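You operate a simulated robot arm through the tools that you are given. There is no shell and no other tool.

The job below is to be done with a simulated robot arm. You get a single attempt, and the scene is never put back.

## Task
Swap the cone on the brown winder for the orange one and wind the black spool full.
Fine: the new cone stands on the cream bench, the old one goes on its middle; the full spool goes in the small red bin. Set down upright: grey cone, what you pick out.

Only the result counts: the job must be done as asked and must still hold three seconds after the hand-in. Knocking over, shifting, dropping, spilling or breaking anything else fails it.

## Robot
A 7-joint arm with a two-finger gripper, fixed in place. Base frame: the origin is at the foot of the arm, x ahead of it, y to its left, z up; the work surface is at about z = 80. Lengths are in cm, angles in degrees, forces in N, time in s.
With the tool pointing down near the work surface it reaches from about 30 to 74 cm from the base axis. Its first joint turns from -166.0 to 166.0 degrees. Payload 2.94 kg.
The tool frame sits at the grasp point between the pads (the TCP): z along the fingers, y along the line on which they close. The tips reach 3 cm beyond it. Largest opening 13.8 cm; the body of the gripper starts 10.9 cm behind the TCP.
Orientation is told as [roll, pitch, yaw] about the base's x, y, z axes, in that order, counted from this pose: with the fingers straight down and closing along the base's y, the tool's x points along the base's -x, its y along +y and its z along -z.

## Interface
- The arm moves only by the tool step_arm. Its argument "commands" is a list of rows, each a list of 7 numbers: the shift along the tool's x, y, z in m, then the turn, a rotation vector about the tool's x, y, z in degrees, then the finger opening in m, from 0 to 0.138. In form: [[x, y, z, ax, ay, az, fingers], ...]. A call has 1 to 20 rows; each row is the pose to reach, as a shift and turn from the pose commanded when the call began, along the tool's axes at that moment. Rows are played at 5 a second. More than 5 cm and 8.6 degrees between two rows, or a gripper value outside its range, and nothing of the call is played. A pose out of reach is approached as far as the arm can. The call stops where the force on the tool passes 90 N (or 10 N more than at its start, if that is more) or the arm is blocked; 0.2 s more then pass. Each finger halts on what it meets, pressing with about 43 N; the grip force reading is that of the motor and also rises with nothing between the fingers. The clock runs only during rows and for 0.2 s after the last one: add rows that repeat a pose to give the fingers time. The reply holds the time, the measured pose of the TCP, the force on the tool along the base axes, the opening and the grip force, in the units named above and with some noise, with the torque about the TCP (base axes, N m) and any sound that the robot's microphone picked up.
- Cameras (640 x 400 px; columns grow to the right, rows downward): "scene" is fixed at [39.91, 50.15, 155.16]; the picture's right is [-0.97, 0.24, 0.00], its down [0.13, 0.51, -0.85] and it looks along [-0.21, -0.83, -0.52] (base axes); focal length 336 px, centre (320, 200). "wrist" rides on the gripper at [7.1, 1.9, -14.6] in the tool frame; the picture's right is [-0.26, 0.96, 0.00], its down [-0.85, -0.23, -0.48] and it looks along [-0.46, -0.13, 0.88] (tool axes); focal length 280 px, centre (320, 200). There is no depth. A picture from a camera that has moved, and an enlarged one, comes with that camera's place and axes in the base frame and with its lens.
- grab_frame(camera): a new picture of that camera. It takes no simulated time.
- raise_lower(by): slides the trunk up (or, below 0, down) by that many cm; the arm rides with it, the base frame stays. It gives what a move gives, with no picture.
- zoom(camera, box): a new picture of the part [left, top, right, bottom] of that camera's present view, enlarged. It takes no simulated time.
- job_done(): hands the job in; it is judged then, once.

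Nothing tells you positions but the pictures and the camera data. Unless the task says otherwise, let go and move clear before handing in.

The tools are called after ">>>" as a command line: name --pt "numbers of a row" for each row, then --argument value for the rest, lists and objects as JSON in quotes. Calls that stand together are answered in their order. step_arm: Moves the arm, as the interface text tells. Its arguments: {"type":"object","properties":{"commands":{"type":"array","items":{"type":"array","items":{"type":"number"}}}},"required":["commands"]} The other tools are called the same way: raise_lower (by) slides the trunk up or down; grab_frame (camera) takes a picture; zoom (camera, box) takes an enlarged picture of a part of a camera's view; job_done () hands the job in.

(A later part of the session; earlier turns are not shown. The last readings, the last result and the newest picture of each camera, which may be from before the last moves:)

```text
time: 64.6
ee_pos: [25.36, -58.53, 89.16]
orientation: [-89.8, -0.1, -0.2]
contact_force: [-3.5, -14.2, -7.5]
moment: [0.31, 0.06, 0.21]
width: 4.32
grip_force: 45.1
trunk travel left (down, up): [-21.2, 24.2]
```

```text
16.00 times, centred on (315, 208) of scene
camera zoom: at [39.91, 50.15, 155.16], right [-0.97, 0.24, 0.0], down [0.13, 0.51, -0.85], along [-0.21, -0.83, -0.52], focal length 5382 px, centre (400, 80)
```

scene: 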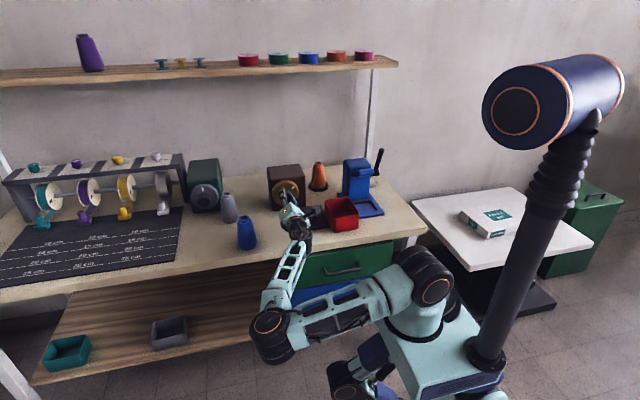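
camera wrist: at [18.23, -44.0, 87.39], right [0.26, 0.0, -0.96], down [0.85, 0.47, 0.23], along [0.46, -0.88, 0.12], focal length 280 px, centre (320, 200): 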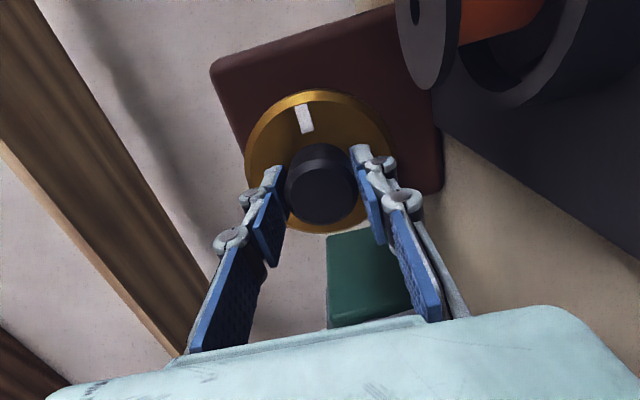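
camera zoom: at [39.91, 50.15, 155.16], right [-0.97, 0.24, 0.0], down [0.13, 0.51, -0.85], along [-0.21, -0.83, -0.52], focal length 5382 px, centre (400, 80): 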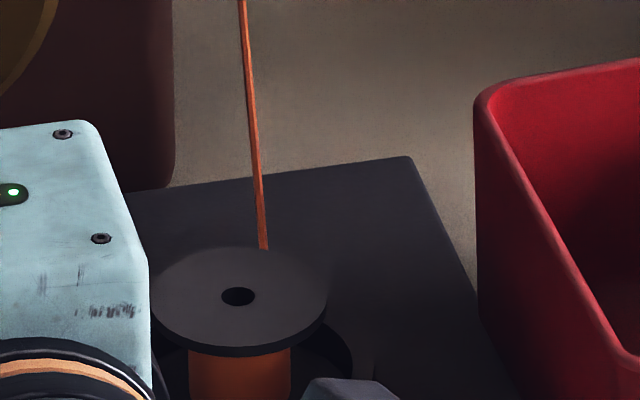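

The thread is now about 58% of the flange diameter. I'll hold again for two seconds to see whether winding also runs with time.

>>> step_arm --pt "0 0 0 0 0 0 0.02" --pt "0 0 0 0 0 0 0.02" --pt "0 0 0 0 0 0 0.02" --pt "0 0 0 0 0 0 0.02" --pt "0 0 0 0 0 0 0.02" --pt "0 0 0 0 0 0 0.02" --pt "0 0 0 0 0 0 0.02" --pt "0 0 0 0 0 0 0.02" --pt "0 0 0 0 0 0 0.02" --pt "0 0 0 0 0 0 0.02"

>>> zoom --camera "scene" --box '[300, 195, 330, 220]'

>>> zoom --camera "wrist" --box '[380, 0, 640, 140]'

```text
time: 66.8
ee_pos: [25.31, -58.56, 89.26]
orientation: [-89.7, -0.1, -0.1]
contact_force: [-8.7, -7.6, -15.3]
moment: [0.41, 0.06, -0.17]
width: 4.3
grip_force: 45.1
trunk travel left (down, up): [-21.2, 24.2]
```

```text
16.00 times, centred on (315, 208) of scene
camera zoom: at [39.91, 50.15, 155.16], right [-0.97, 0.24, 0.0], down [0.13, 0.51, -0.85], along [-0.21, -0.83, -0.52], focal length 5382 px, centre (400, 80)
```

zoom: 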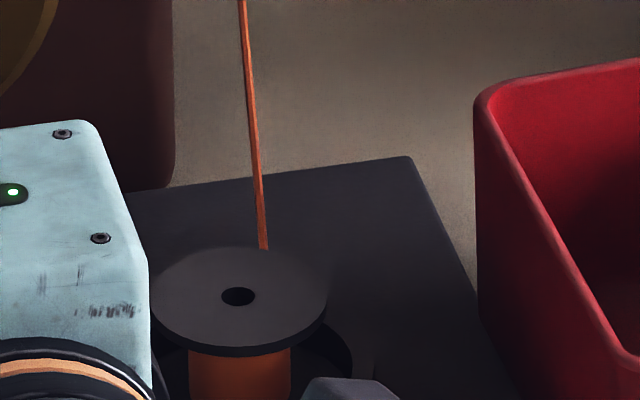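

```text
2.46 times, centred on (510, 70) of wrist
camera zoom: at [18.23, -44.0, 87.4], right [0.26, 0.0, -0.96], down [0.85, 0.47, 0.23], along [0.46, -0.88, 0.12], focal length 690 px, centre (-148, 520)
```

zoom: 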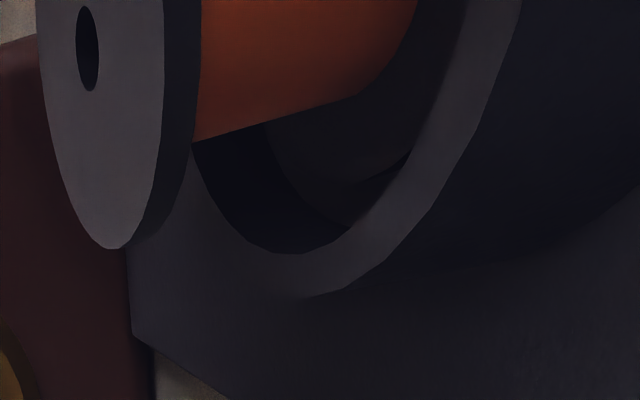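

Winding depends only on the turned angle, so it works like a crank. I'll use a bit more of this stroke, then release, turn the hand back and re-grip.

>>> step_arm --pt "0 0 0 0 0 5 0.02" --pt "0 0 0 0 0 10 0.02" --pt "0 0 0 0 0 15 0.02" --pt "0 0 0 0 0 20 0.02" --pt "0 0 0 0 0 20 0.035" --pt "0 0 0 0 0 20 0.045" --pt "0 0 0 0 0 20 0.058" --pt "0 0 0 0 0 20 0.058"

>>> zoom --camera "scene" --box '[260, 170, 360, 245]'

>>> grab_frame --camera "wrist"

```text
time: 68.6
ee_pos: [25.44, -58.44, 89.57]
orientation: [-90.1, -20.1, 0.1]
contact_force: [-0.2, -0.4, -0.3]
moment: [0.02, -0.04, -0.05]
width: 5.81
grip_force: 0.0
trunk travel left (down, up): [-21.2, 24.2]
```

```text
5.33 times, centred on (310, 208) of scene
camera zoom: at [39.91, 50.15, 155.16], right [-0.97, 0.24, 0.0], down [0.13, 0.51, -0.85], along [-0.21, -0.83, -0.52], focal length 1794 px, centre (373, 160)
```

zoom: 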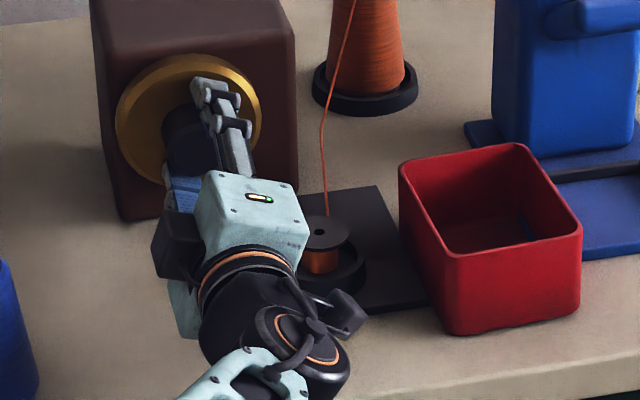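

```text
taken
camera wrist: at [19.37, -43.95, 85.28], right [0.58, 0.0, -0.82], down [0.72, 0.48, 0.51], along [0.39, -0.88, 0.28], focal length 280 px, centre (320, 200)
```

wrist: 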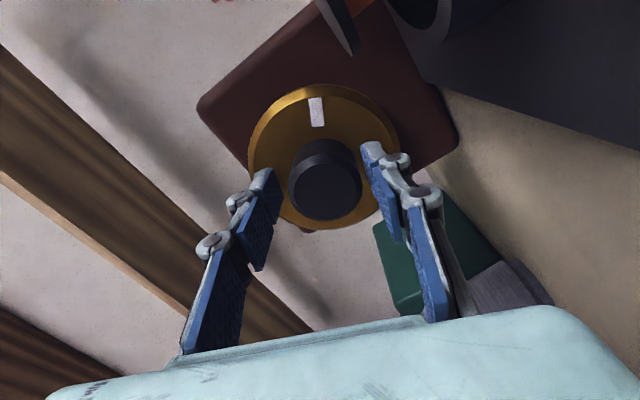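

Released cleanly, and the dial stayed put. I'll turn the open hand back counter-clockwise around the knob.

>>> step_arm --pt "0 0 0 0 0 -8 0.058" --pt "0 0 0 0 0 -16 0.058" --pt "0 0 0 0 0 -24 0.058" --pt "0 0 0 0 0 -32 0.058" --pt "0 0 0 0 0 -40 0.058" --pt "0 0 0 0 0 -48 0.058" --pt "0 0 0 0 0 -56 0.058" --pt "0 0 0 0 0 -64 0.058" --pt "0 0 0 0 0 -72 0.058" --pt "0 0 0 0 0 -80 0.058" --pt "0 0 0 0 0 -88 0.058" --pt "0 0 0 0 0 -96 0.058" --pt "0 0 0 0 0 -104 0.058" --pt "0 0 0 0 0 -110 0.058" --pt "0 0 0 0 0 -110 0.058"

>>> grab_frame --camera "wrist"

>>> grab_frame --camera "scene"

```text
time: 71.8
ee_pos: [25.44, -58.52, 89.38]
orientation: [132.6, 89.9, -137.3]
contact_force: [-0.3, -0.3, -0.6]
moment: [-0.01, -0.01, 0.01]
width: 5.79
grip_force: 0.0
trunk travel left (down, up): [-21.2, 24.2]
```

```text
taken
camera wrist: at [23.47, -43.96, 96.51], right [-0.97, 0.0, -0.26], down [0.23, 0.48, -0.85], along [0.13, -0.88, -0.46], focal length 280 px, centre (320, 200)
```

wrist: 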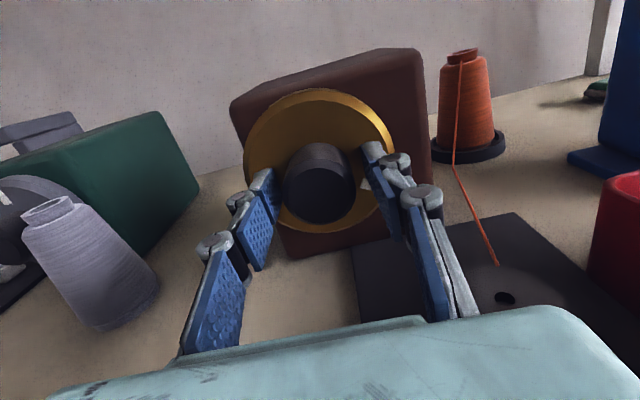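

```text
taken
```

scene: 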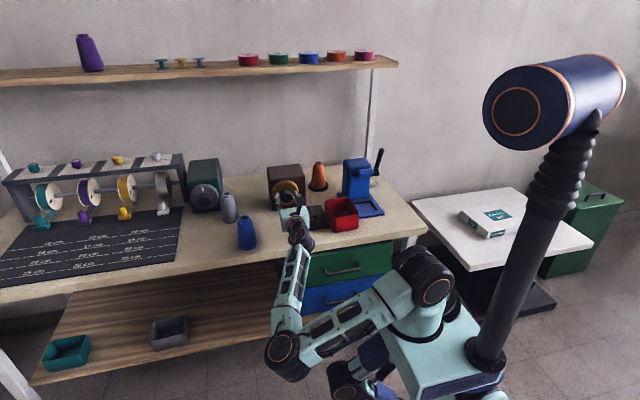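

The arm stays calm. I'll try turning back another 48° for a longer stroke.

>>> step_arm --pt "0 0 0 0 0 -8 0.058" --pt "0 0 0 0 0 -16 0.058" --pt "0 0 0 0 0 -24 0.058"

>>> step_arm --pt "0 0 0 0 0 -8 0.058" --pt "0 0 0 0 0 -16 0.058" --pt "0 0 0 0 0 -24 0.058"

>>> grab_frame --camera "scene"

>>> grab_frame --camera "wrist"

```text
time: 72.6
ee_pos: [25.33, -58.46, 89.35]
orientation: [90.1, 66.0, -179.9]
contact_force: [-0.8, -0.4, 0.7]
moment: [0.04, -0.01, 0.0]
width: 5.79
grip_force: 0.1
trunk travel left (down, up): [-21.2, 24.2]
```

```text
time: 73.4
ee_pos: [25.21, -58.52, 89.38]
orientation: [90.0, 41.9, -180.0]
contact_force: [-0.2, 0.2, 0.2]
moment: [-0.01, -0.03, -0.02]
width: 5.8
grip_force: 0.1
trunk travel left (down, up): [-21.2, 24.2]
```

```text
taken
```

scene: 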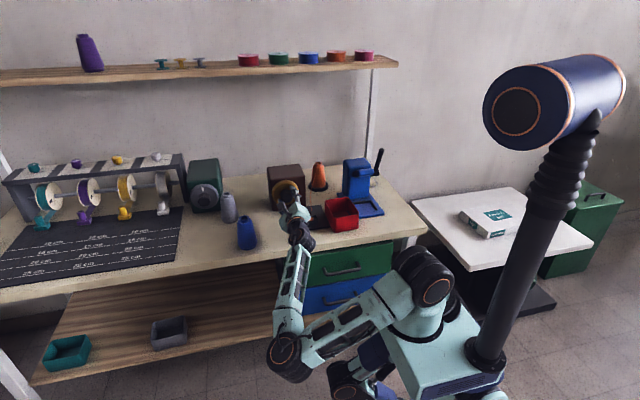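

```text
taken
camera wrist: at [29.26, -44.0, 95.59], right [-0.84, 0.0, 0.54], down [-0.48, 0.48, -0.74], along [-0.26, -0.88, -0.4], focal length 280 px, centre (320, 200)
```

wrist: 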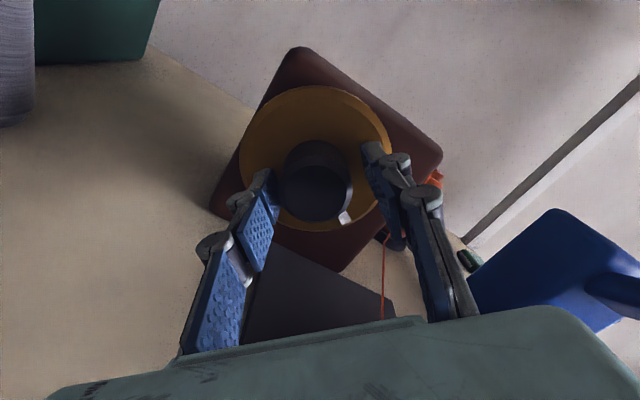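

The hand is turned well back. I'll grip and turn clockwise about 84° in this call, then check the spool.

>>> step_arm --pt "0 0 0 0 0 0 0.048" --pt "0 0 0 0 0 0 0.042" --pt "0 0 0 0 0 0 0.035" --pt "0 0 0 0 0 0 0.02" --pt "0 0 0 0 0 0 0.02" --pt "0 0 0 0 0 6 0.02" --pt "0 0 0 0 0 12 0.02" --pt "0 0 0 0 0 18 0.02" --pt "0 0 0 0 0 24 0.02" --pt "0 0 0 0 0 30 0.02" --pt "0 0 0 0 0 36 0.02" --pt "0 0 0 0 0 42 0.02" --pt "0 0 0 0 0 48 0.02" --pt "0 0 0 0 0 54 0.02" --pt "0 0 0 0 0 60 0.02" --pt "0 0 0 0 0 66 0.02" --pt "0 0 0 0 0 72 0.02" --pt "0 0 0 0 0 78 0.02" --pt "0 0 0 0 0 84 0.02"

>>> grab_frame --camera "wrist"

>>> zoom --camera "scene" --box '[260, 170, 360, 245]'

```text
time: 77.4
ee_pos: [25.51, -58.5, 89.2]
orientation: [-90.0, 54.0, 0.2]
contact_force: [13.7, 3.9, -14.2]
moment: [0.09, -0.01, -0.14]
width: 4.34
grip_force: 45.3
trunk travel left (down, up): [-21.2, 24.2]
```

```text
taken
camera wrist: at [19.76, -44.04, 93.87], right [-0.63, 0.0, -0.78], down [0.68, 0.48, -0.55], along [0.37, -0.88, -0.3], focal length 280 px, centre (320, 200)
```

wrist: 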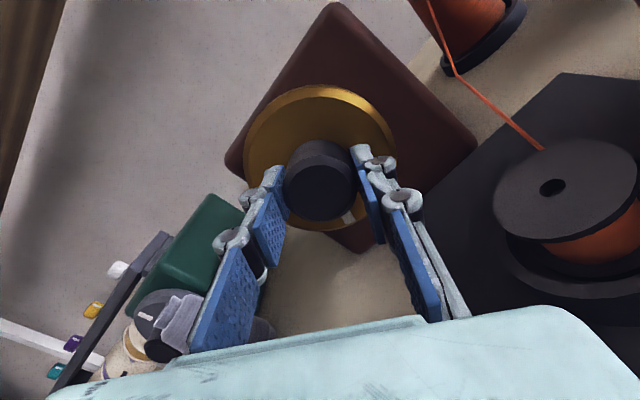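

```text
5.33 times, centred on (310, 208) of scene
camera zoom: at [39.91, 50.15, 155.16], right [-0.97, 0.24, 0.0], down [0.13, 0.51, -0.85], along [-0.21, -0.83, -0.52], focal length 1794 px, centre (373, 160)
```

zoom: 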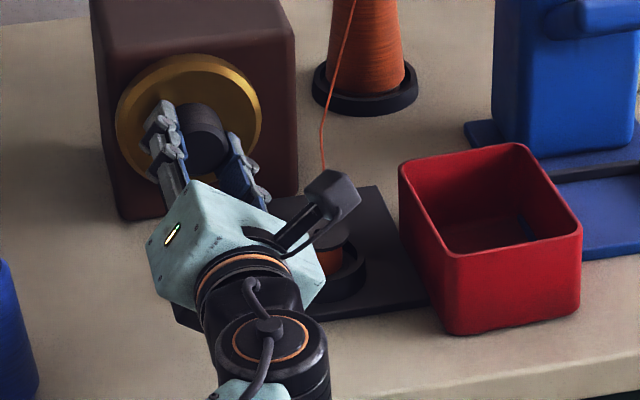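

>>> zoom --camera "wrist" --box '[480, 120, 640, 300]'

```text
2.22 times, centred on (560, 210) of wrist
camera zoom: at [19.76, -44.04, 93.87], right [-0.63, 0.0, -0.78], down [0.68, 0.48, -0.55], along [0.37, -0.88, -0.3], focal length 623 px, centre (-213, 178)
```

zoom: 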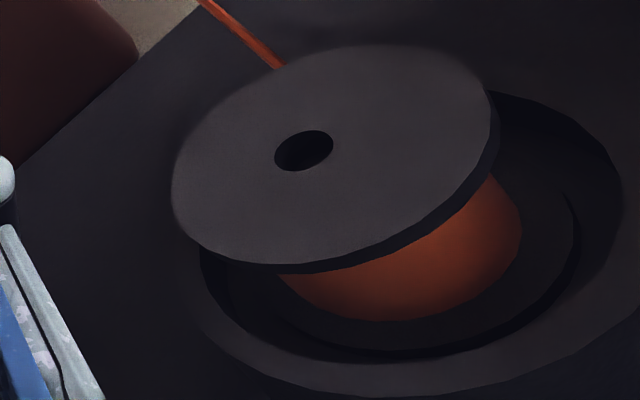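

It's about 75% of the flange diameter now. I'll continue clockwise another 70°.

>>> step_arm --pt "0 0 0 0 0 6 0.02" --pt "0 0 0 0 0 12 0.02" --pt "0 0 0 0 0 18 0.02" --pt "0 0 0 0 0 24 0.02" --pt "0 0 0 0 0 30 0.02" --pt "0 0 0 0 0 36 0.02" --pt "0 0 0 0 0 42 0.02" --pt "0 0 0 0 0 48 0.02" --pt "0 0 0 0 0 54 0.02"

>>> zoom --camera "scene" --box '[300, 195, 330, 220]'

>>> zoom --camera "scene" --box '[260, 170, 360, 245]'

>>> grab_frame --camera "wrist"

```text
time: 79.4
ee_pos: [25.49, -58.59, 89.15]
orientation: [-89.9, 0.0, 0.1]
contact_force: [13.7, -17.0, -3.6]
moment: [0.24, 0.02, -0.01]
width: 4.33
grip_force: 44.8
trunk travel left (down, up): [-21.2, 24.2]
```

```text
16.00 times, centred on (315, 208) of scene
camera zoom: at [39.91, 50.15, 155.16], right [-0.97, 0.24, 0.0], down [0.13, 0.51, -0.85], along [-0.21, -0.83, -0.52], focal length 5382 px, centre (400, 80)
```

zoom: 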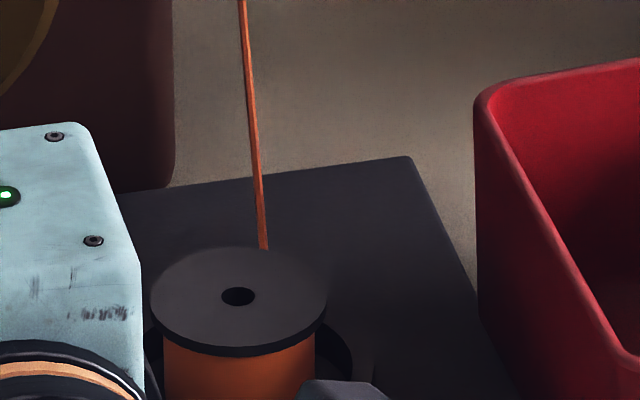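

```text
5.33 times, centred on (310, 208) of scene
camera zoom: at [39.91, 50.15, 155.16], right [-0.97, 0.24, 0.0], down [0.13, 0.51, -0.85], along [-0.21, -0.83, -0.52], focal length 1794 px, centre (373, 160)
```

zoom: 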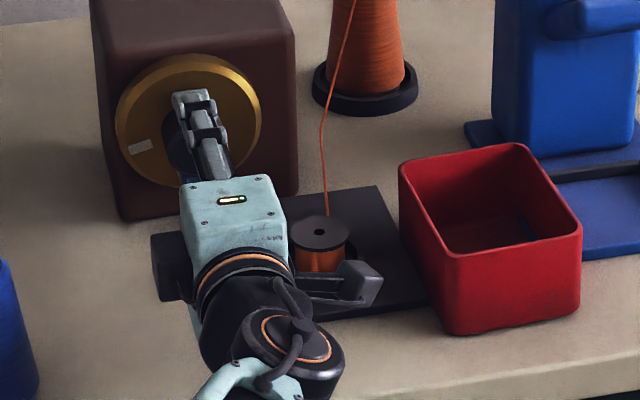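

```text
taken
camera wrist: at [18.4, -44.02, 87.36], right [0.26, 0.0, -0.96], down [0.85, 0.48, 0.23], along [0.46, -0.88, 0.12], focal length 280 px, centre (320, 200)
```

wrist: 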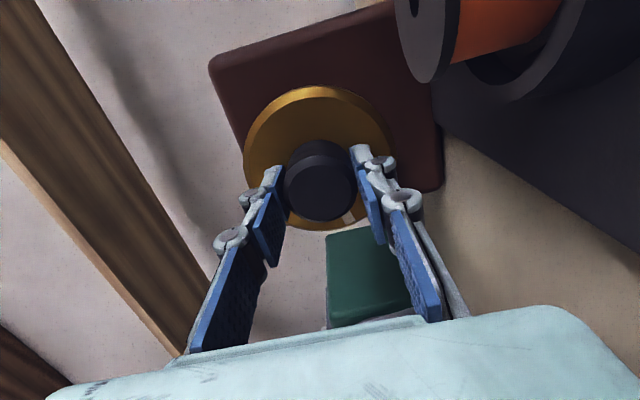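

It's at 86% of the flange diameter with the dial near 250°. I'll do another 20°, release, turn back and re-grip for the last stretch.

>>> step_arm --pt "0 0 0 0 0 5 0.02" --pt "0 0 0 0 0 10 0.02" --pt "0 0 0 0 0 15 0.02" --pt "0 0 0 0 0 20 0.02" --pt "0 0 0 0 0 20 0.035" --pt "0 0 0 0 0 20 0.045" --pt "0 0 0 0 0 20 0.058" --pt "0 0 0 0 0 20 0.058"

>>> step_arm --pt "0 0 0 0 0 -8 0.058" --pt "0 0 0 0 0 -16 0.058" --pt "0 0 0 0 0 -24 0.058" --pt "0 0 0 0 0 -32 0.058" --pt "0 0 0 0 0 -40 0.058" --pt "0 0 0 0 0 -48 0.058" --pt "0 0 0 0 0 -56 0.058" --pt "0 0 0 0 0 -64 0.058" --pt "0 0 0 0 0 -72 0.058" --pt "0 0 0 0 0 -80 0.058" --pt "0 0 0 0 0 -88 0.058" --pt "0 0 0 0 0 -96 0.058" --pt "0 0 0 0 0 -104 0.058" --pt "0 0 0 0 0 -112 0.058" --pt "0 0 0 0 0 -120 0.058" --pt "0 0 0 0 0 -128 0.058" --pt "0 0 0 0 0 -136 0.058" --pt "0 0 0 0 0 -144 0.058" --pt "0 0 0 0 0 -152 0.058" --pt "0 0 0 0 0 -152 0.058"

>>> grab_frame --camera "wrist"

>>> zoom --camera "scene" --box '[260, 170, 360, 245]'

```text
time: 81.2
ee_pos: [25.19, -58.5, 89.52]
orientation: [-90.0, -20.2, 0.1]
contact_force: [0.1, -0.1, 0.2]
moment: [0.04, -0.01, 0.02]
width: 5.81
grip_force: 0.1
trunk travel left (down, up): [-21.2, 24.2]
```

```text
time: 85.4
ee_pos: [25.31, -58.5, 89.41]
orientation: [90.1, 47.9, -179.9]
contact_force: [-0.7, -0.8, 0.6]
moment: [0.0, -0.01, -0.01]
width: 5.8
grip_force: 0.0
trunk travel left (down, up): [-21.2, 24.2]
```

```text
taken
camera wrist: at [28.68, -43.97, 95.98], right [-0.89, 0.0, 0.45], down [-0.4, 0.48, -0.78], along [-0.21, -0.88, -0.42], focal length 280 px, centre (320, 200)
```

wrist: 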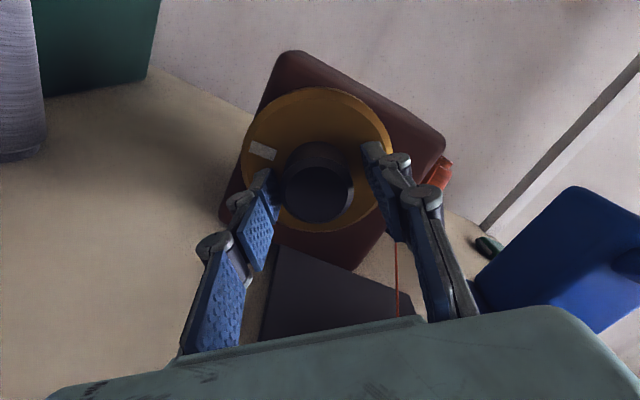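

```text
5.33 times, centred on (310, 208) of scene
camera zoom: at [39.91, 50.15, 155.16], right [-0.97, 0.24, 0.0], down [0.13, 0.51, -0.85], along [-0.21, -0.83, -0.52], focal length 1794 px, centre (373, 160)
```

zoom: 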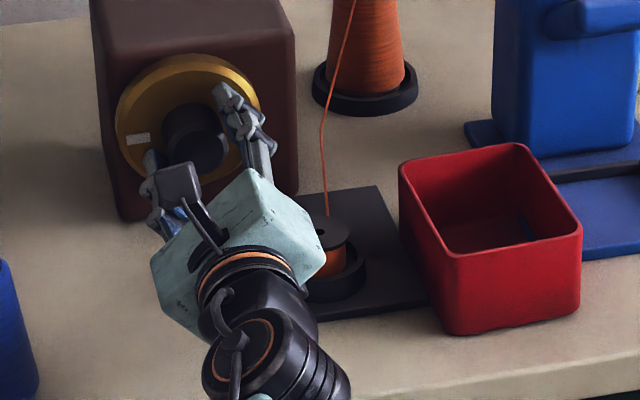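

The dial is at about 270° now. I'll grip and turn 50° more, then inspect.

>>> step_arm --pt "0 0 0 0 0 0 0.048" --pt "0 0 0 0 0 0 0.042" --pt "0 0 0 0 0 0 0.035" --pt "0 0 0 0 0 0 0.02" --pt "0 0 0 0 0 0 0.02" --pt "0 0 0 0 0 6 0.02" --pt "0 0 0 0 0 12 0.02" --pt "0 0 0 0 0 18 0.02" --pt "0 0 0 0 0 24 0.02" --pt "0 0 0 0 0 30 0.02" --pt "0 0 0 0 0 36 0.02" --pt "0 0 0 0 0 42 0.02" --pt "0 0 0 0 0 48 0.02" --pt "0 0 0 0 0 54 0.02"

>>> grab_frame --camera "wrist"

>>> zoom --camera "scene" --box '[300, 195, 330, 220]'

>>> zoom --camera "scene" --box '[260, 170, 360, 245]'

```text
time: 88.4
ee_pos: [25.59, -58.48, 89.23]
orientation: [-89.8, 78.0, 0.3]
contact_force: [10.6, 18.8, -14.5]
moment: [0.11, 0.05, 0.12]
width: 4.34
grip_force: 45.0
trunk travel left (down, up): [-21.2, 24.2]
```

```text
taken
camera wrist: at [22.11, -44.01, 95.87], right [-0.89, 0.0, -0.46], down [0.4, 0.48, -0.78], along [0.22, -0.88, -0.42], focal length 280 px, centre (320, 200)
```

wrist: 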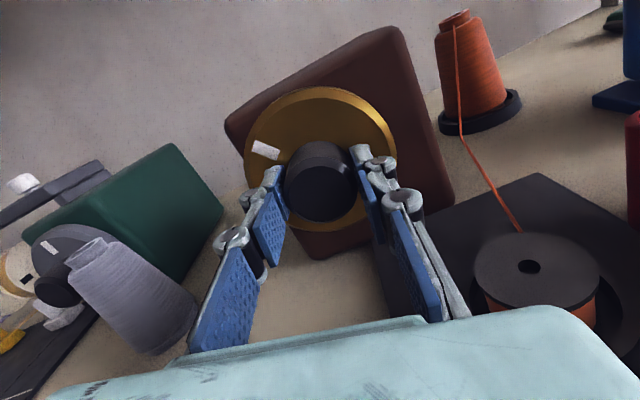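

```text
16.00 times, centred on (315, 208) of scene
camera zoom: at [39.91, 50.15, 155.16], right [-0.97, 0.24, 0.0], down [0.13, 0.51, -0.85], along [-0.21, -0.83, -0.52], focal length 5382 px, centre (400, 80)
```

zoom: 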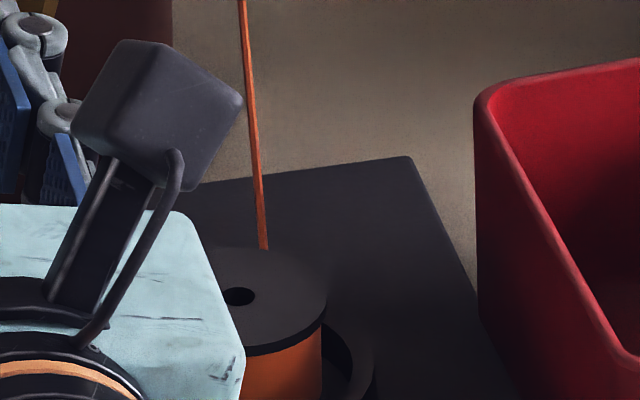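

```text
5.33 times, centred on (310, 208) of scene
camera zoom: at [39.91, 50.15, 155.16], right [-0.97, 0.24, 0.0], down [0.13, 0.51, -0.85], along [-0.21, -0.83, -0.52], focal length 1794 px, centre (373, 160)
```

zoom: 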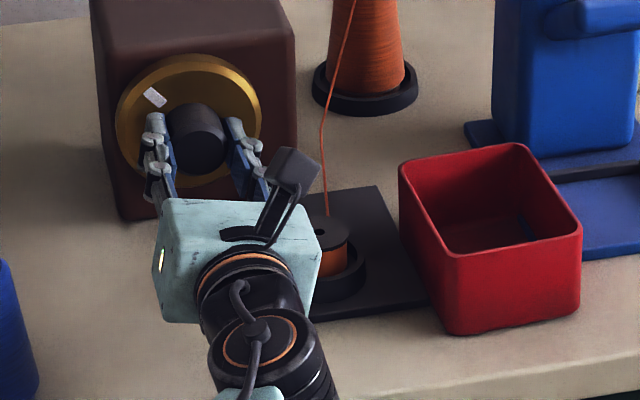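

The thread is now about 95% of the flange. I'll go on in smaller steps and watch for saturation or a sound.

>>> step_arm --pt "0 0 0 0 0 5 0.02" --pt "0 0 0 0 0 10 0.02" --pt "0 0 0 0 0 15 0.02" --pt "0 0 0 0 0 20 0.02"

>>> zoom --camera "scene" --box '[300, 195, 330, 220]'

>>> zoom --camera "wrist" --box '[440, 180, 640, 320]'

```text
time: 89.4
ee_pos: [25.47, -58.55, 89.28]
orientation: [-90.0, 57.9, 0.0]
contact_force: [6.8, 23.7, -16.8]
moment: [0.72, 0.07, 0.2]
width: 4.32
grip_force: 45.0
trunk travel left (down, up): [-21.2, 24.2]
```

```text
16.00 times, centred on (315, 208) of scene
camera zoom: at [39.91, 50.15, 155.16], right [-0.97, 0.24, 0.0], down [0.13, 0.51, -0.85], along [-0.21, -0.83, -0.52], focal length 5382 px, centre (400, 80)
```

zoom: 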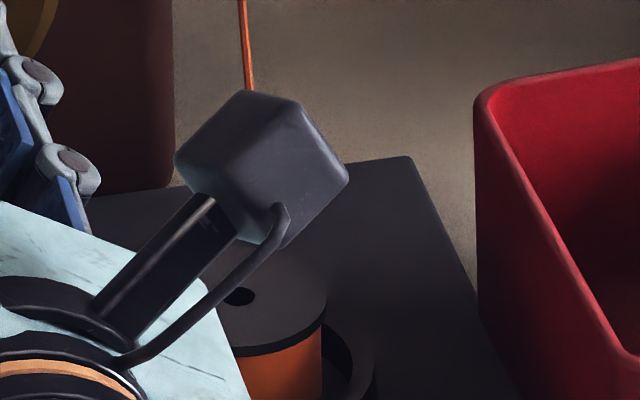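

```text
2.86 times, centred on (540, 250) of wrist
camera zoom: at [20.08, -44.02, 94.33], right [-0.68, 0.0, -0.73], down [0.65, 0.48, -0.6], along [0.35, -0.88, -0.32], focal length 801 px, centre (-309, 57)
```

zoom: 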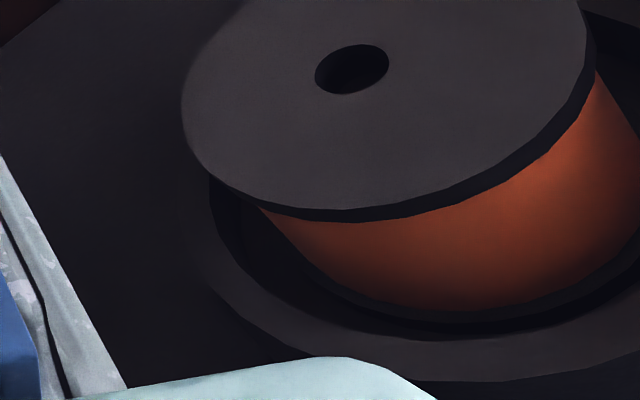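

The thread edge hasn't moved over the last 20°, so it looks saturated. I'll confirm with 20° more.

>>> step_arm --pt "0 0 0 0 0 5 0.02" --pt "0 0 0 0 0 10 0.02" --pt "0 0 0 0 0 15 0.02" --pt "0 0 0 0 0 20 0.02" --pt "0 0 0 0 0 25 0.02" --pt "0 0 0 0 0 30 0.02" --pt "0 0 0 0 0 35 0.02"

>>> zoom --camera "scene" --box '[300, 195, 330, 220]'

>>> grab_frame --camera "wrist"

>>> zoom --camera "scene" --box '[260, 170, 360, 245]'

```text
time: 91.0
ee_pos: [25.43, -58.55, 89.26]
orientation: [-90.0, 22.9, -0.1]
contact_force: [6.8, -3.9, -9.0]
moment: [0.64, 0.05, 0.47]
width: 4.32
grip_force: 45.3
trunk travel left (down, up): [-21.2, 24.2]
```

```text
16.00 times, centred on (315, 208) of scene
camera zoom: at [39.91, 50.15, 155.16], right [-0.97, 0.24, 0.0], down [0.13, 0.51, -0.85], along [-0.21, -0.83, -0.52], focal length 5382 px, centre (400, 80)
```

zoom: 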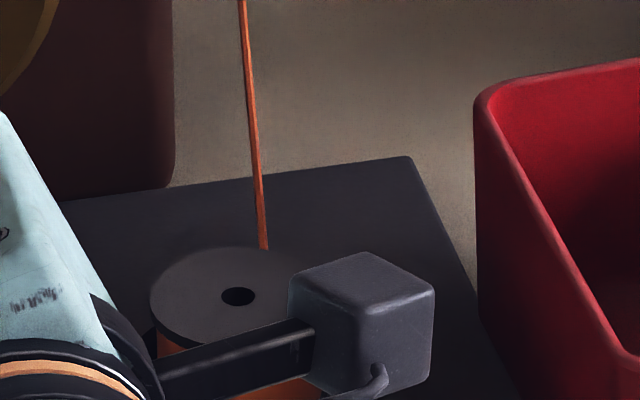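

```text
taken
camera wrist: at [18.13, -44.03, 90.3], right [-0.13, 0.0, -0.99], down [0.87, 0.48, -0.12], along [0.47, -0.88, -0.06], focal length 280 px, centre (320, 200)
```

wrist: 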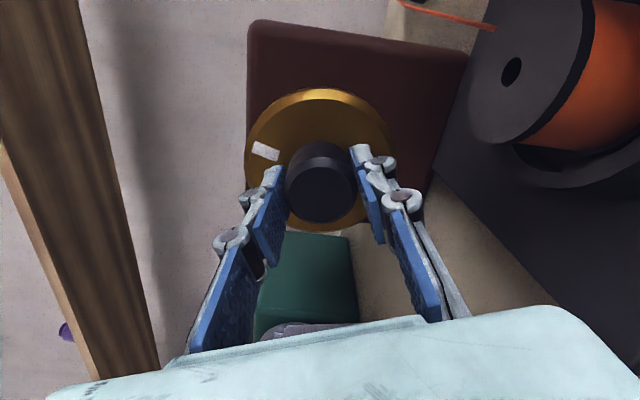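

```text
5.33 times, centred on (310, 208) of scene
camera zoom: at [39.91, 50.15, 155.16], right [-0.97, 0.24, 0.0], down [0.13, 0.51, -0.85], along [-0.21, -0.83, -0.52], focal length 1794 px, centre (373, 160)
```

zoom: 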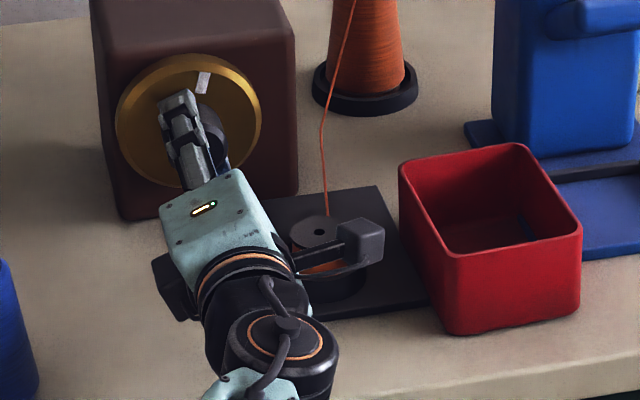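

The dial is past one full turn and the winding stopped growing near the flange edge, so the spool is full. I'll release the knob and back straight out.

>>> step_arm --pt "0 0 0 0 0 0 0.035" --pt "0 0 0 0 0 0 0.045" --pt "0 0 0 0 0 0 0.06" --pt "0 0 0 0 0 0 0.06" --pt "0 0 -0.01 0 0 0 0.06" --pt "0 0 -0.02 0 0 0 0.06" --pt "0 0 -0.03 0 0 0 0.06" --pt "0 0 -0.04 0 0 0 0.06" --pt "0 0 -0.05 0 0 0 0.06" --pt "0 0 -0.05 0 0 0 0.06"

>>> zoom --camera "scene" --box '[240, 150, 370, 270]'

>>> grab_frame --camera "wrist"

```text
time: 93.2
ee_pos: [25.19, -53.56, 89.54]
orientation: [-90.0, 23.0, 0.0]
contact_force: [0.5, 0.0, 0.1]
moment: [0.01, -0.02, 0.0]
width: 6.01
grip_force: 0.0
trunk travel left (down, up): [-21.2, 24.2]
```

```text
3.33 times, centred on (305, 210) of scene
camera zoom: at [39.91, 50.15, 155.16], right [-0.97, 0.24, 0.0], down [0.13, 0.51, -0.85], along [-0.21, -0.83, -0.52], focal length 1121 px, centre (370, 167)
```

zoom: 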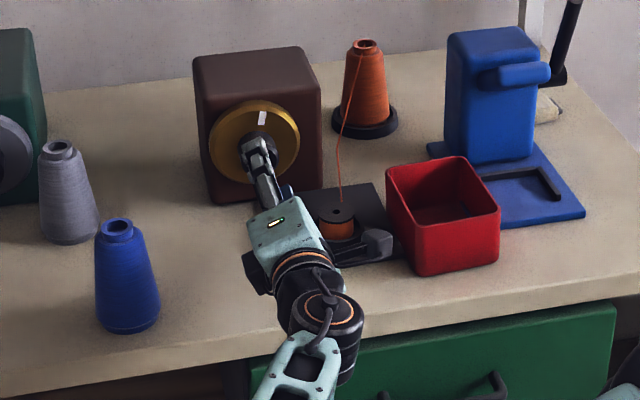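

```text
taken
camera wrist: at [17.82, -38.93, 90.53], right [-0.14, 0.0, -0.99], down [0.87, 0.48, -0.12], along [0.47, -0.88, -0.06], focal length 280 px, centre (320, 200)
```

wrist: 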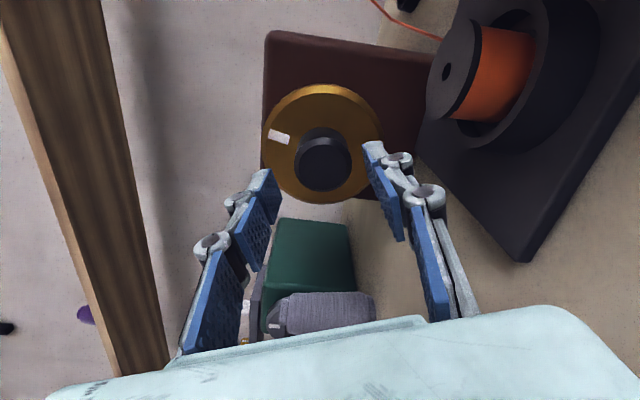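

I'm clear of the knob. This side view shows the spool in its cup, so I'll zoom for its heights before leaving.

>>> zoom --camera "wrist" --box '[400, 0, 620, 160]'

>>> raise_lower --by 18.8

>>> grab_frame --camera "scene"

```text
2.50 times, centred on (510, 80) of wrist
camera zoom: at [17.82, -38.93, 90.53], right [-0.14, 0.0, -0.99], down [0.87, 0.48, -0.12], along [0.47, -0.88, -0.06], focal length 701 px, centre (-155, 500)
```

zoom: 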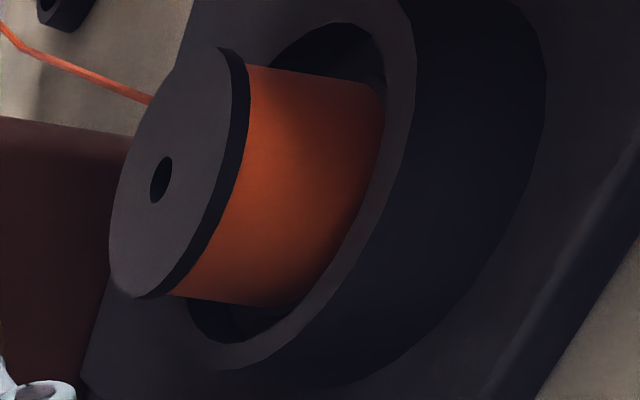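

```text
time: 95.2
ee_pos: [25.04, -53.5, 108.26]
orientation: [-90.0, 23.0, 0.0]
contact_force: [0.1, 0.3, 0.7]
moment: [-0.02, -0.03, 0.01]
width: 5.98
grip_force: 0.1
trunk travel left (down, up): [-40.0, 5.4]
```

```text
taken
```

scene: 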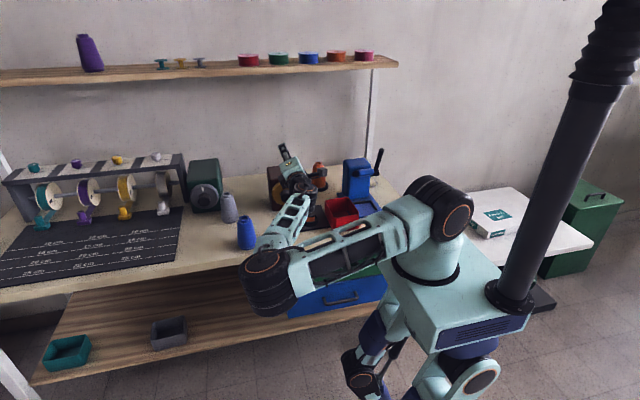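

I'll retrace the known-safe path: roll the camera back to the top, then pitch the tool down again.

>>> step_arm --pt "0 0 0 0 0 -8 0.06" --pt "0 0 0 0 0 -16 0.06" --pt "0 0 0 0 0 -24 0.06" --pt "0 0 0 0 0 -32 0.06" --pt "0 0 0 0 0 -40 0.06" --pt "0 0 0 0 0 -48 0.06" --pt "0 0 0 0 0 -56 0.06" --pt "0 0 0 0 0 -62 0.06" --pt "0 0 0 0 0 -67 0.06" --pt "0 0 0 0 0 -67 0.06"

>>> step_arm --pt "0 0 0 0 -5 0 0.06" --pt "0 0 0 0 -10 0 0.06" --pt "0 0 0 0 -15 0 0.06" --pt "0 0 0 0 -20 0 0.06" --pt "0 0 0 0 -25 0 0.06" --pt "0 0 0 0 -30 0 0.06" --pt "0 0 0 0 -30 0 0.06"

>>> grab_frame --camera "scene"

```text
time: 97.4
ee_pos: [25.19, -53.65, 108.45]
orientation: [133.5, 89.9, -136.4]
contact_force: [-0.2, 0.0, -0.3]
moment: [0.01, -0.01, 0.01]
width: 6.0
grip_force: 0.1
trunk travel left (down, up): [-40.0, 5.4]
```

```text
time: 99.0
ee_pos: [25.09, -53.55, 108.26]
orientation: [-0.1, 59.9, 90.0]
contact_force: [-0.6, 0.1, -0.6]
moment: [0.01, 0.03, 0.05]
width: 6.02
grip_force: 0.0
trunk travel left (down, up): [-40.0, 5.4]
```

```text
taken
```

scene: 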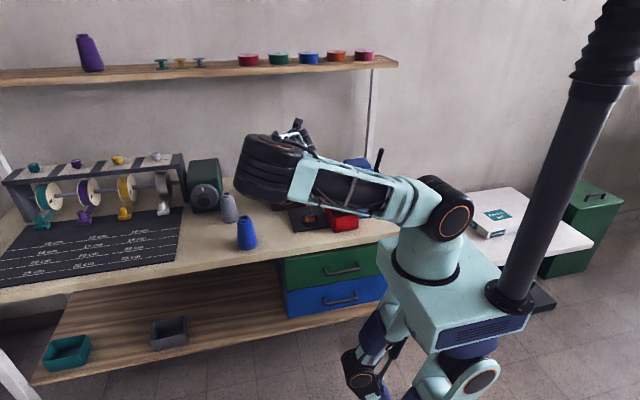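

Same intermediate shape as before, so I'll continue the tilt down to vertical.

>>> step_arm --pt "0 0 0 0 -6 0 0.06" --pt "0 0 0 0 -12 0 0.06" --pt "0 0 0 0 -18 0 0.06" --pt "0 0 0 0 -24 0 0.06" --pt "0 0 0 0 -30 0 0.06" --pt "0 0 0 0 -36 0 0.06" --pt "0 0 0 0 -42 0 0.06" --pt "0 0 0 0 -48 0 0.06" --pt "0 0 0 0 -54 0 0.06" --pt "0 0 0 0 -60 0 0.06" --pt "0 0 0 0 -60 0 0.06"

>>> grab_frame --camera "scene"

>>> grab_frame --camera "wrist"

```text
time: 101.4
ee_pos: [25.14, -53.45, 108.29]
orientation: [0.1, -0.1, 90.0]
contact_force: [-0.7, 0.2, -0.6]
moment: [-0.03, 0.03, -0.02]
width: 5.98
grip_force: 0.1
out of reach, approached as far as the arm can: row 2
trunk travel left (down, up): [-40.0, 5.4]
```

```text
taken
```

scene: 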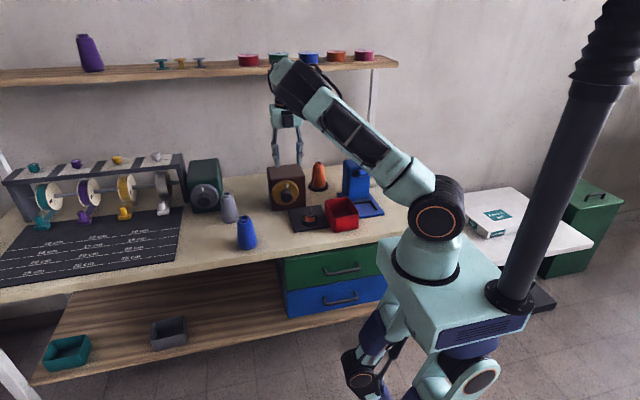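

```text
taken
camera wrist: at [23.11, -60.62, 122.91], right [-0.97, 0.26, 0.0], down [0.23, 0.85, 0.48], along [0.12, 0.46, -0.88], focal length 280 px, centre (320, 200)
```

wrist: 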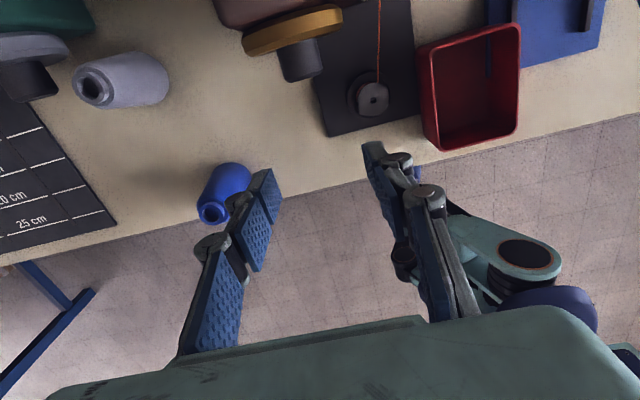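

The arm is back in its elbow-up shape. I'll move over the spool with the fingers set on a diagonal, clear of the thread and the bin wall.

>>> step_arm --pt "-0.001 0.012 0.005 0 0 7.5 0.07" --pt "-0.002 0.024 0.01 0 0 15 0.07" --pt "-0.003 0.036 0.015 0 0 22.5 0.07" --pt "-0.004 0.048 0.02 0 0 30 0.07" --pt "-0.005 0.06 0.026 0 0 37.5 0.07" --pt "-0.0055 0.072 0.033 0 0 45 0.07" --pt "-0.0055 0.072 0.033 0 0 45 0.07"

>>> grab_frame --camera "wrist"

>>> zoom --camera "wrist" --box '[200, 0, 440, 150]'

```text
time: 103.0
ee_pos: [17.91, -52.99, 104.84]
orientation: [-0.1, 0.0, 45.0]
contact_force: [-0.3, 0.1, -0.3]
moment: [0.01, 0.0, -0.01]
width: 6.99
grip_force: 0.0
trunk travel left (down, up): [-40.0, 5.4]
```

```text
taken
camera wrist: at [11.44, -56.66, 119.54], right [-0.5, 0.87, 0.0], down [0.76, 0.44, 0.48], along [0.41, 0.24, -0.88], focal length 280 px, centre (320, 200)
```

wrist: 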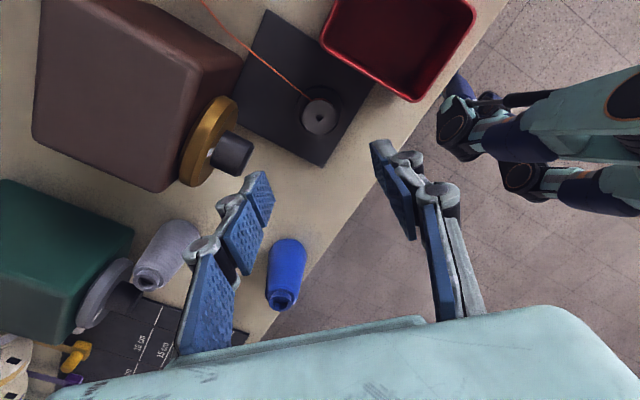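

```text
2.67 times, centred on (320, 75) of wrist
camera zoom: at [11.44, -56.66, 119.54], right [-0.5, 0.87, 0.0], down [0.76, 0.44, 0.48], along [0.41, 0.24, -0.88], focal length 748 px, centre (320, 533)
```

zoom: 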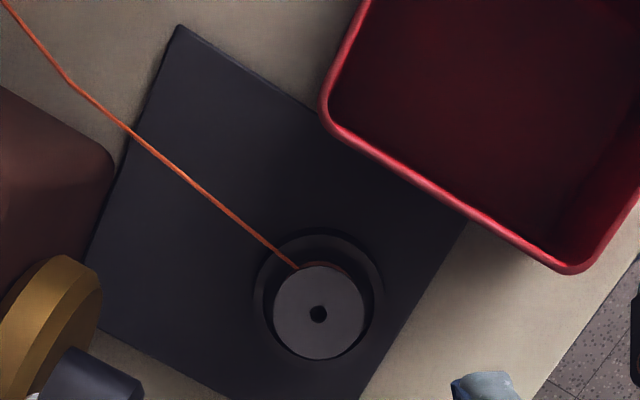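

The spool's centre is at (17.9, -52.95), right below the tool. I'll lower partway and check again.

>>> step_arm --pt "0 0 0.03 0 0 0 0.07" --pt "0 0 0.06 0 0 0 0.07" --pt "0 0 0.09 0 0 0 0.07" --pt "0 0 0.12 0 0 0 0.07" --pt "0 0 0.138 0 0 0 0.07" --pt "0 0 0.138 0 0 0 0.07"

>>> grab_frame --camera "wrist"

>>> zoom --camera "wrist" --box '[220, 80, 430, 230]'

>>> zoom --camera "scene" --box '[280, 160, 350, 240]'

```text
time: 104.4
ee_pos: [17.73, -52.93, 91.21]
orientation: [-0.1, 0.0, 45.0]
contact_force: [-0.2, -0.4, 0.7]
moment: [0.01, -0.03, 0.0]
width: 7.0
grip_force: 0.1
trunk travel left (down, up): [-40.0, 5.4]
```

```text
taken
camera wrist: at [11.3, -56.61, 105.87], right [-0.5, 0.87, 0.0], down [0.76, 0.44, 0.48], along [0.41, 0.24, -0.88], focal length 280 px, centre (320, 200)
```

wrist: 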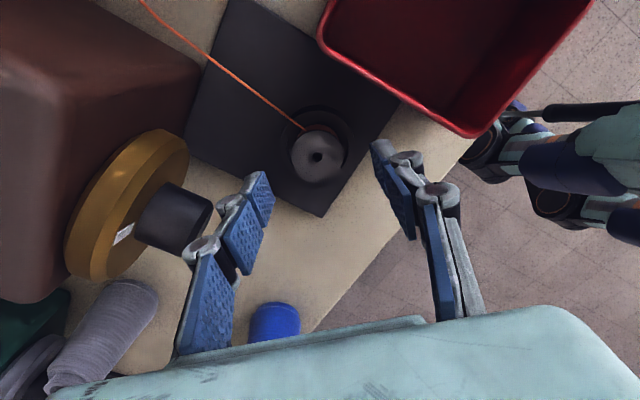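

```text
2.67 times, centred on (325, 155) of wrist
camera zoom: at [11.3, -56.61, 105.87], right [-0.5, 0.87, 0.0], down [0.76, 0.44, 0.48], along [0.41, 0.24, -0.88], focal length 748 px, centre (307, 320)
```

zoom: 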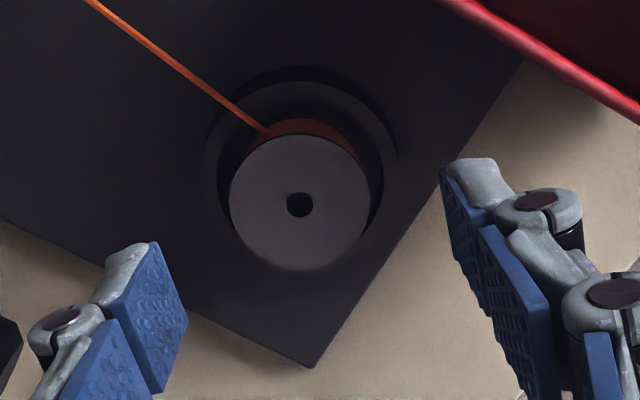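

```text
5.00 times, centred on (315, 200) of scene
camera zoom: at [39.91, 50.15, 155.16], right [-0.97, 0.24, 0.0], down [0.13, 0.51, -0.85], along [-0.21, -0.83, -0.52], focal length 1682 px, centre (345, 200)
```

zoom: 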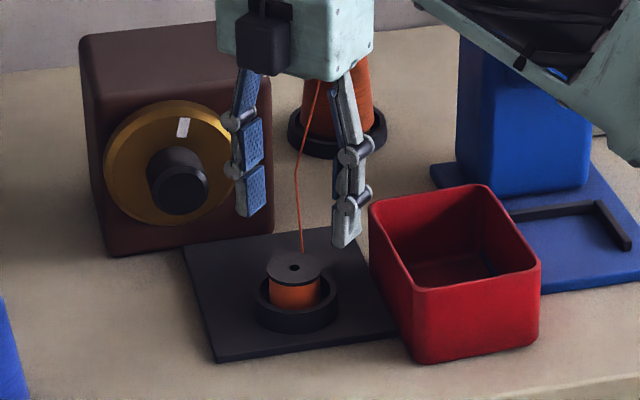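

The centring is within about 1 mm. The cup rim is near z = 82.5 and the spool top near 85.2, so I'll bring the fingertips to 83.3 and close on the spool.

>>> step_arm --pt "0 -0.001 0.02 0 0 0 0.07" --pt "0 -0.001 0.035 0 0 0 0.065" --pt "0 -0.001 0.049 0 0 0 0.065" --pt "0 -0.001 0.049 0 0 0 0.055" --pt "0 -0.001 0.049 0 0 0 0.048" --pt "0 -0.001 0.049 0 0 0 0.044" --pt "0 -0.001 0.049 0 0 0 0.041" --pt "0 -0.001 0.049 0 0 0 0.035" --pt "0 -0.001 0.049 0 0 0 0.02" --pt "0 -0.001 0.049 0 0 0 0.02"

>>> grab_frame --camera "wrist"

>>> zoom --camera "scene" --box '[280, 160, 350, 240]'

```text
time: 106.6
ee_pos: [17.88, -52.95, 86.24]
orientation: [-0.2, 0.0, 45.0]
contact_force: [-1.1, -0.5, 1.0]
moment: [-0.01, 0.01, -0.02]
width: 3.84
grip_force: 42.9
trunk travel left (down, up): [-40.0, 5.4]
```

```text
taken
camera wrist: at [11.5, -56.67, 100.92], right [-0.5, 0.87, 0.0], down [0.76, 0.44, 0.48], along [0.41, 0.24, -0.88], focal length 280 px, centre (320, 200)
```

wrist: 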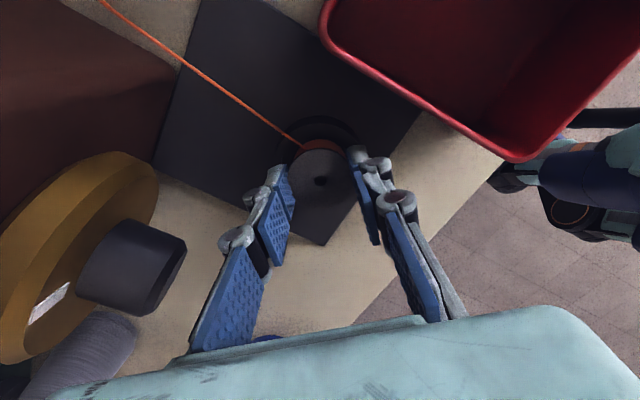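

```text
5.00 times, centred on (315, 200) of scene
camera zoom: at [39.91, 50.15, 155.16], right [-0.97, 0.24, 0.0], down [0.13, 0.51, -0.85], along [-0.21, -0.83, -0.52], focal length 1682 px, centre (345, 200)
```

zoom: 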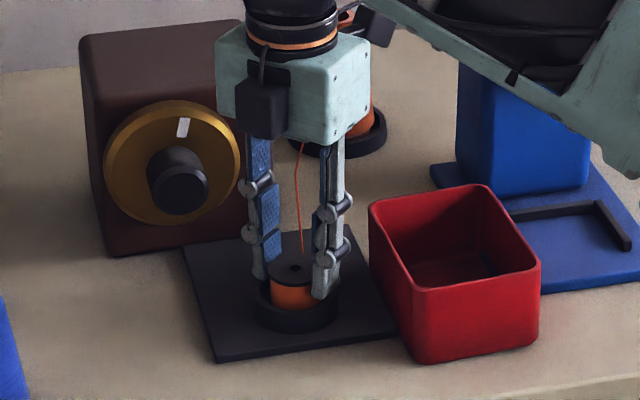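

Gripped at 3.84 cm. I'll lift straight up and check that the spool comes out with the hand.

>>> step_arm --pt "0 0 -0.005 0 0 0 0.02" --pt "0 0 -0.012 0 0 0 0.02" --pt "0 0 -0.025 0 0 0 0.02" --pt "0 0 -0.045 0 0 0 0.02" --pt "0 0 -0.07 0 0 0 0.02" --pt "0 0 -0.1 0 0 0 0.02" --pt "0 0 -0.1 0 0 0 0.02"

>>> grab_frame --camera "wrist"

>>> zoom --camera "scene" --box '[270, 150, 370, 240]'

```text
time: 108.2
ee_pos: [17.82, -53.05, 96.38]
orientation: [0.0, 0.0, 44.9]
contact_force: [-0.1, -0.4, -0.4]
moment: [-0.01, 0.02, 0.03]
width: 3.89
grip_force: 42.9
trunk travel left (down, up): [-40.0, 5.4]
```

```text
taken
camera wrist: at [11.4, -56.78, 110.97], right [-0.5, 0.87, 0.0], down [0.76, 0.44, 0.48], along [0.41, 0.24, -0.88], focal length 280 px, centre (320, 200)
```

wrist: 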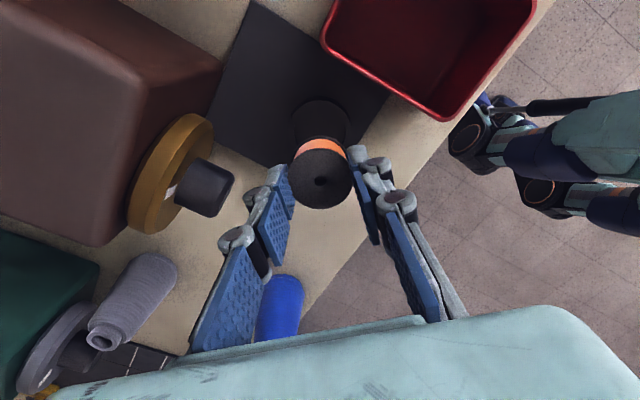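

```text
4.44 times, centred on (320, 195) of scene
camera zoom: at [39.91, 50.15, 155.16], right [-0.97, 0.24, 0.0], down [0.13, 0.51, -0.85], along [-0.21, -0.83, -0.52], focal length 1495 px, centre (320, 222)
```

zoom: 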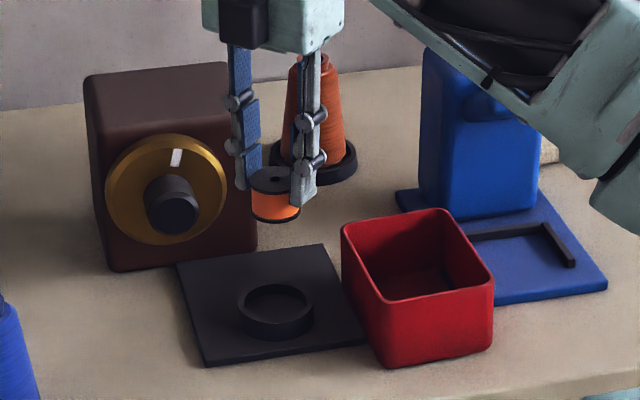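

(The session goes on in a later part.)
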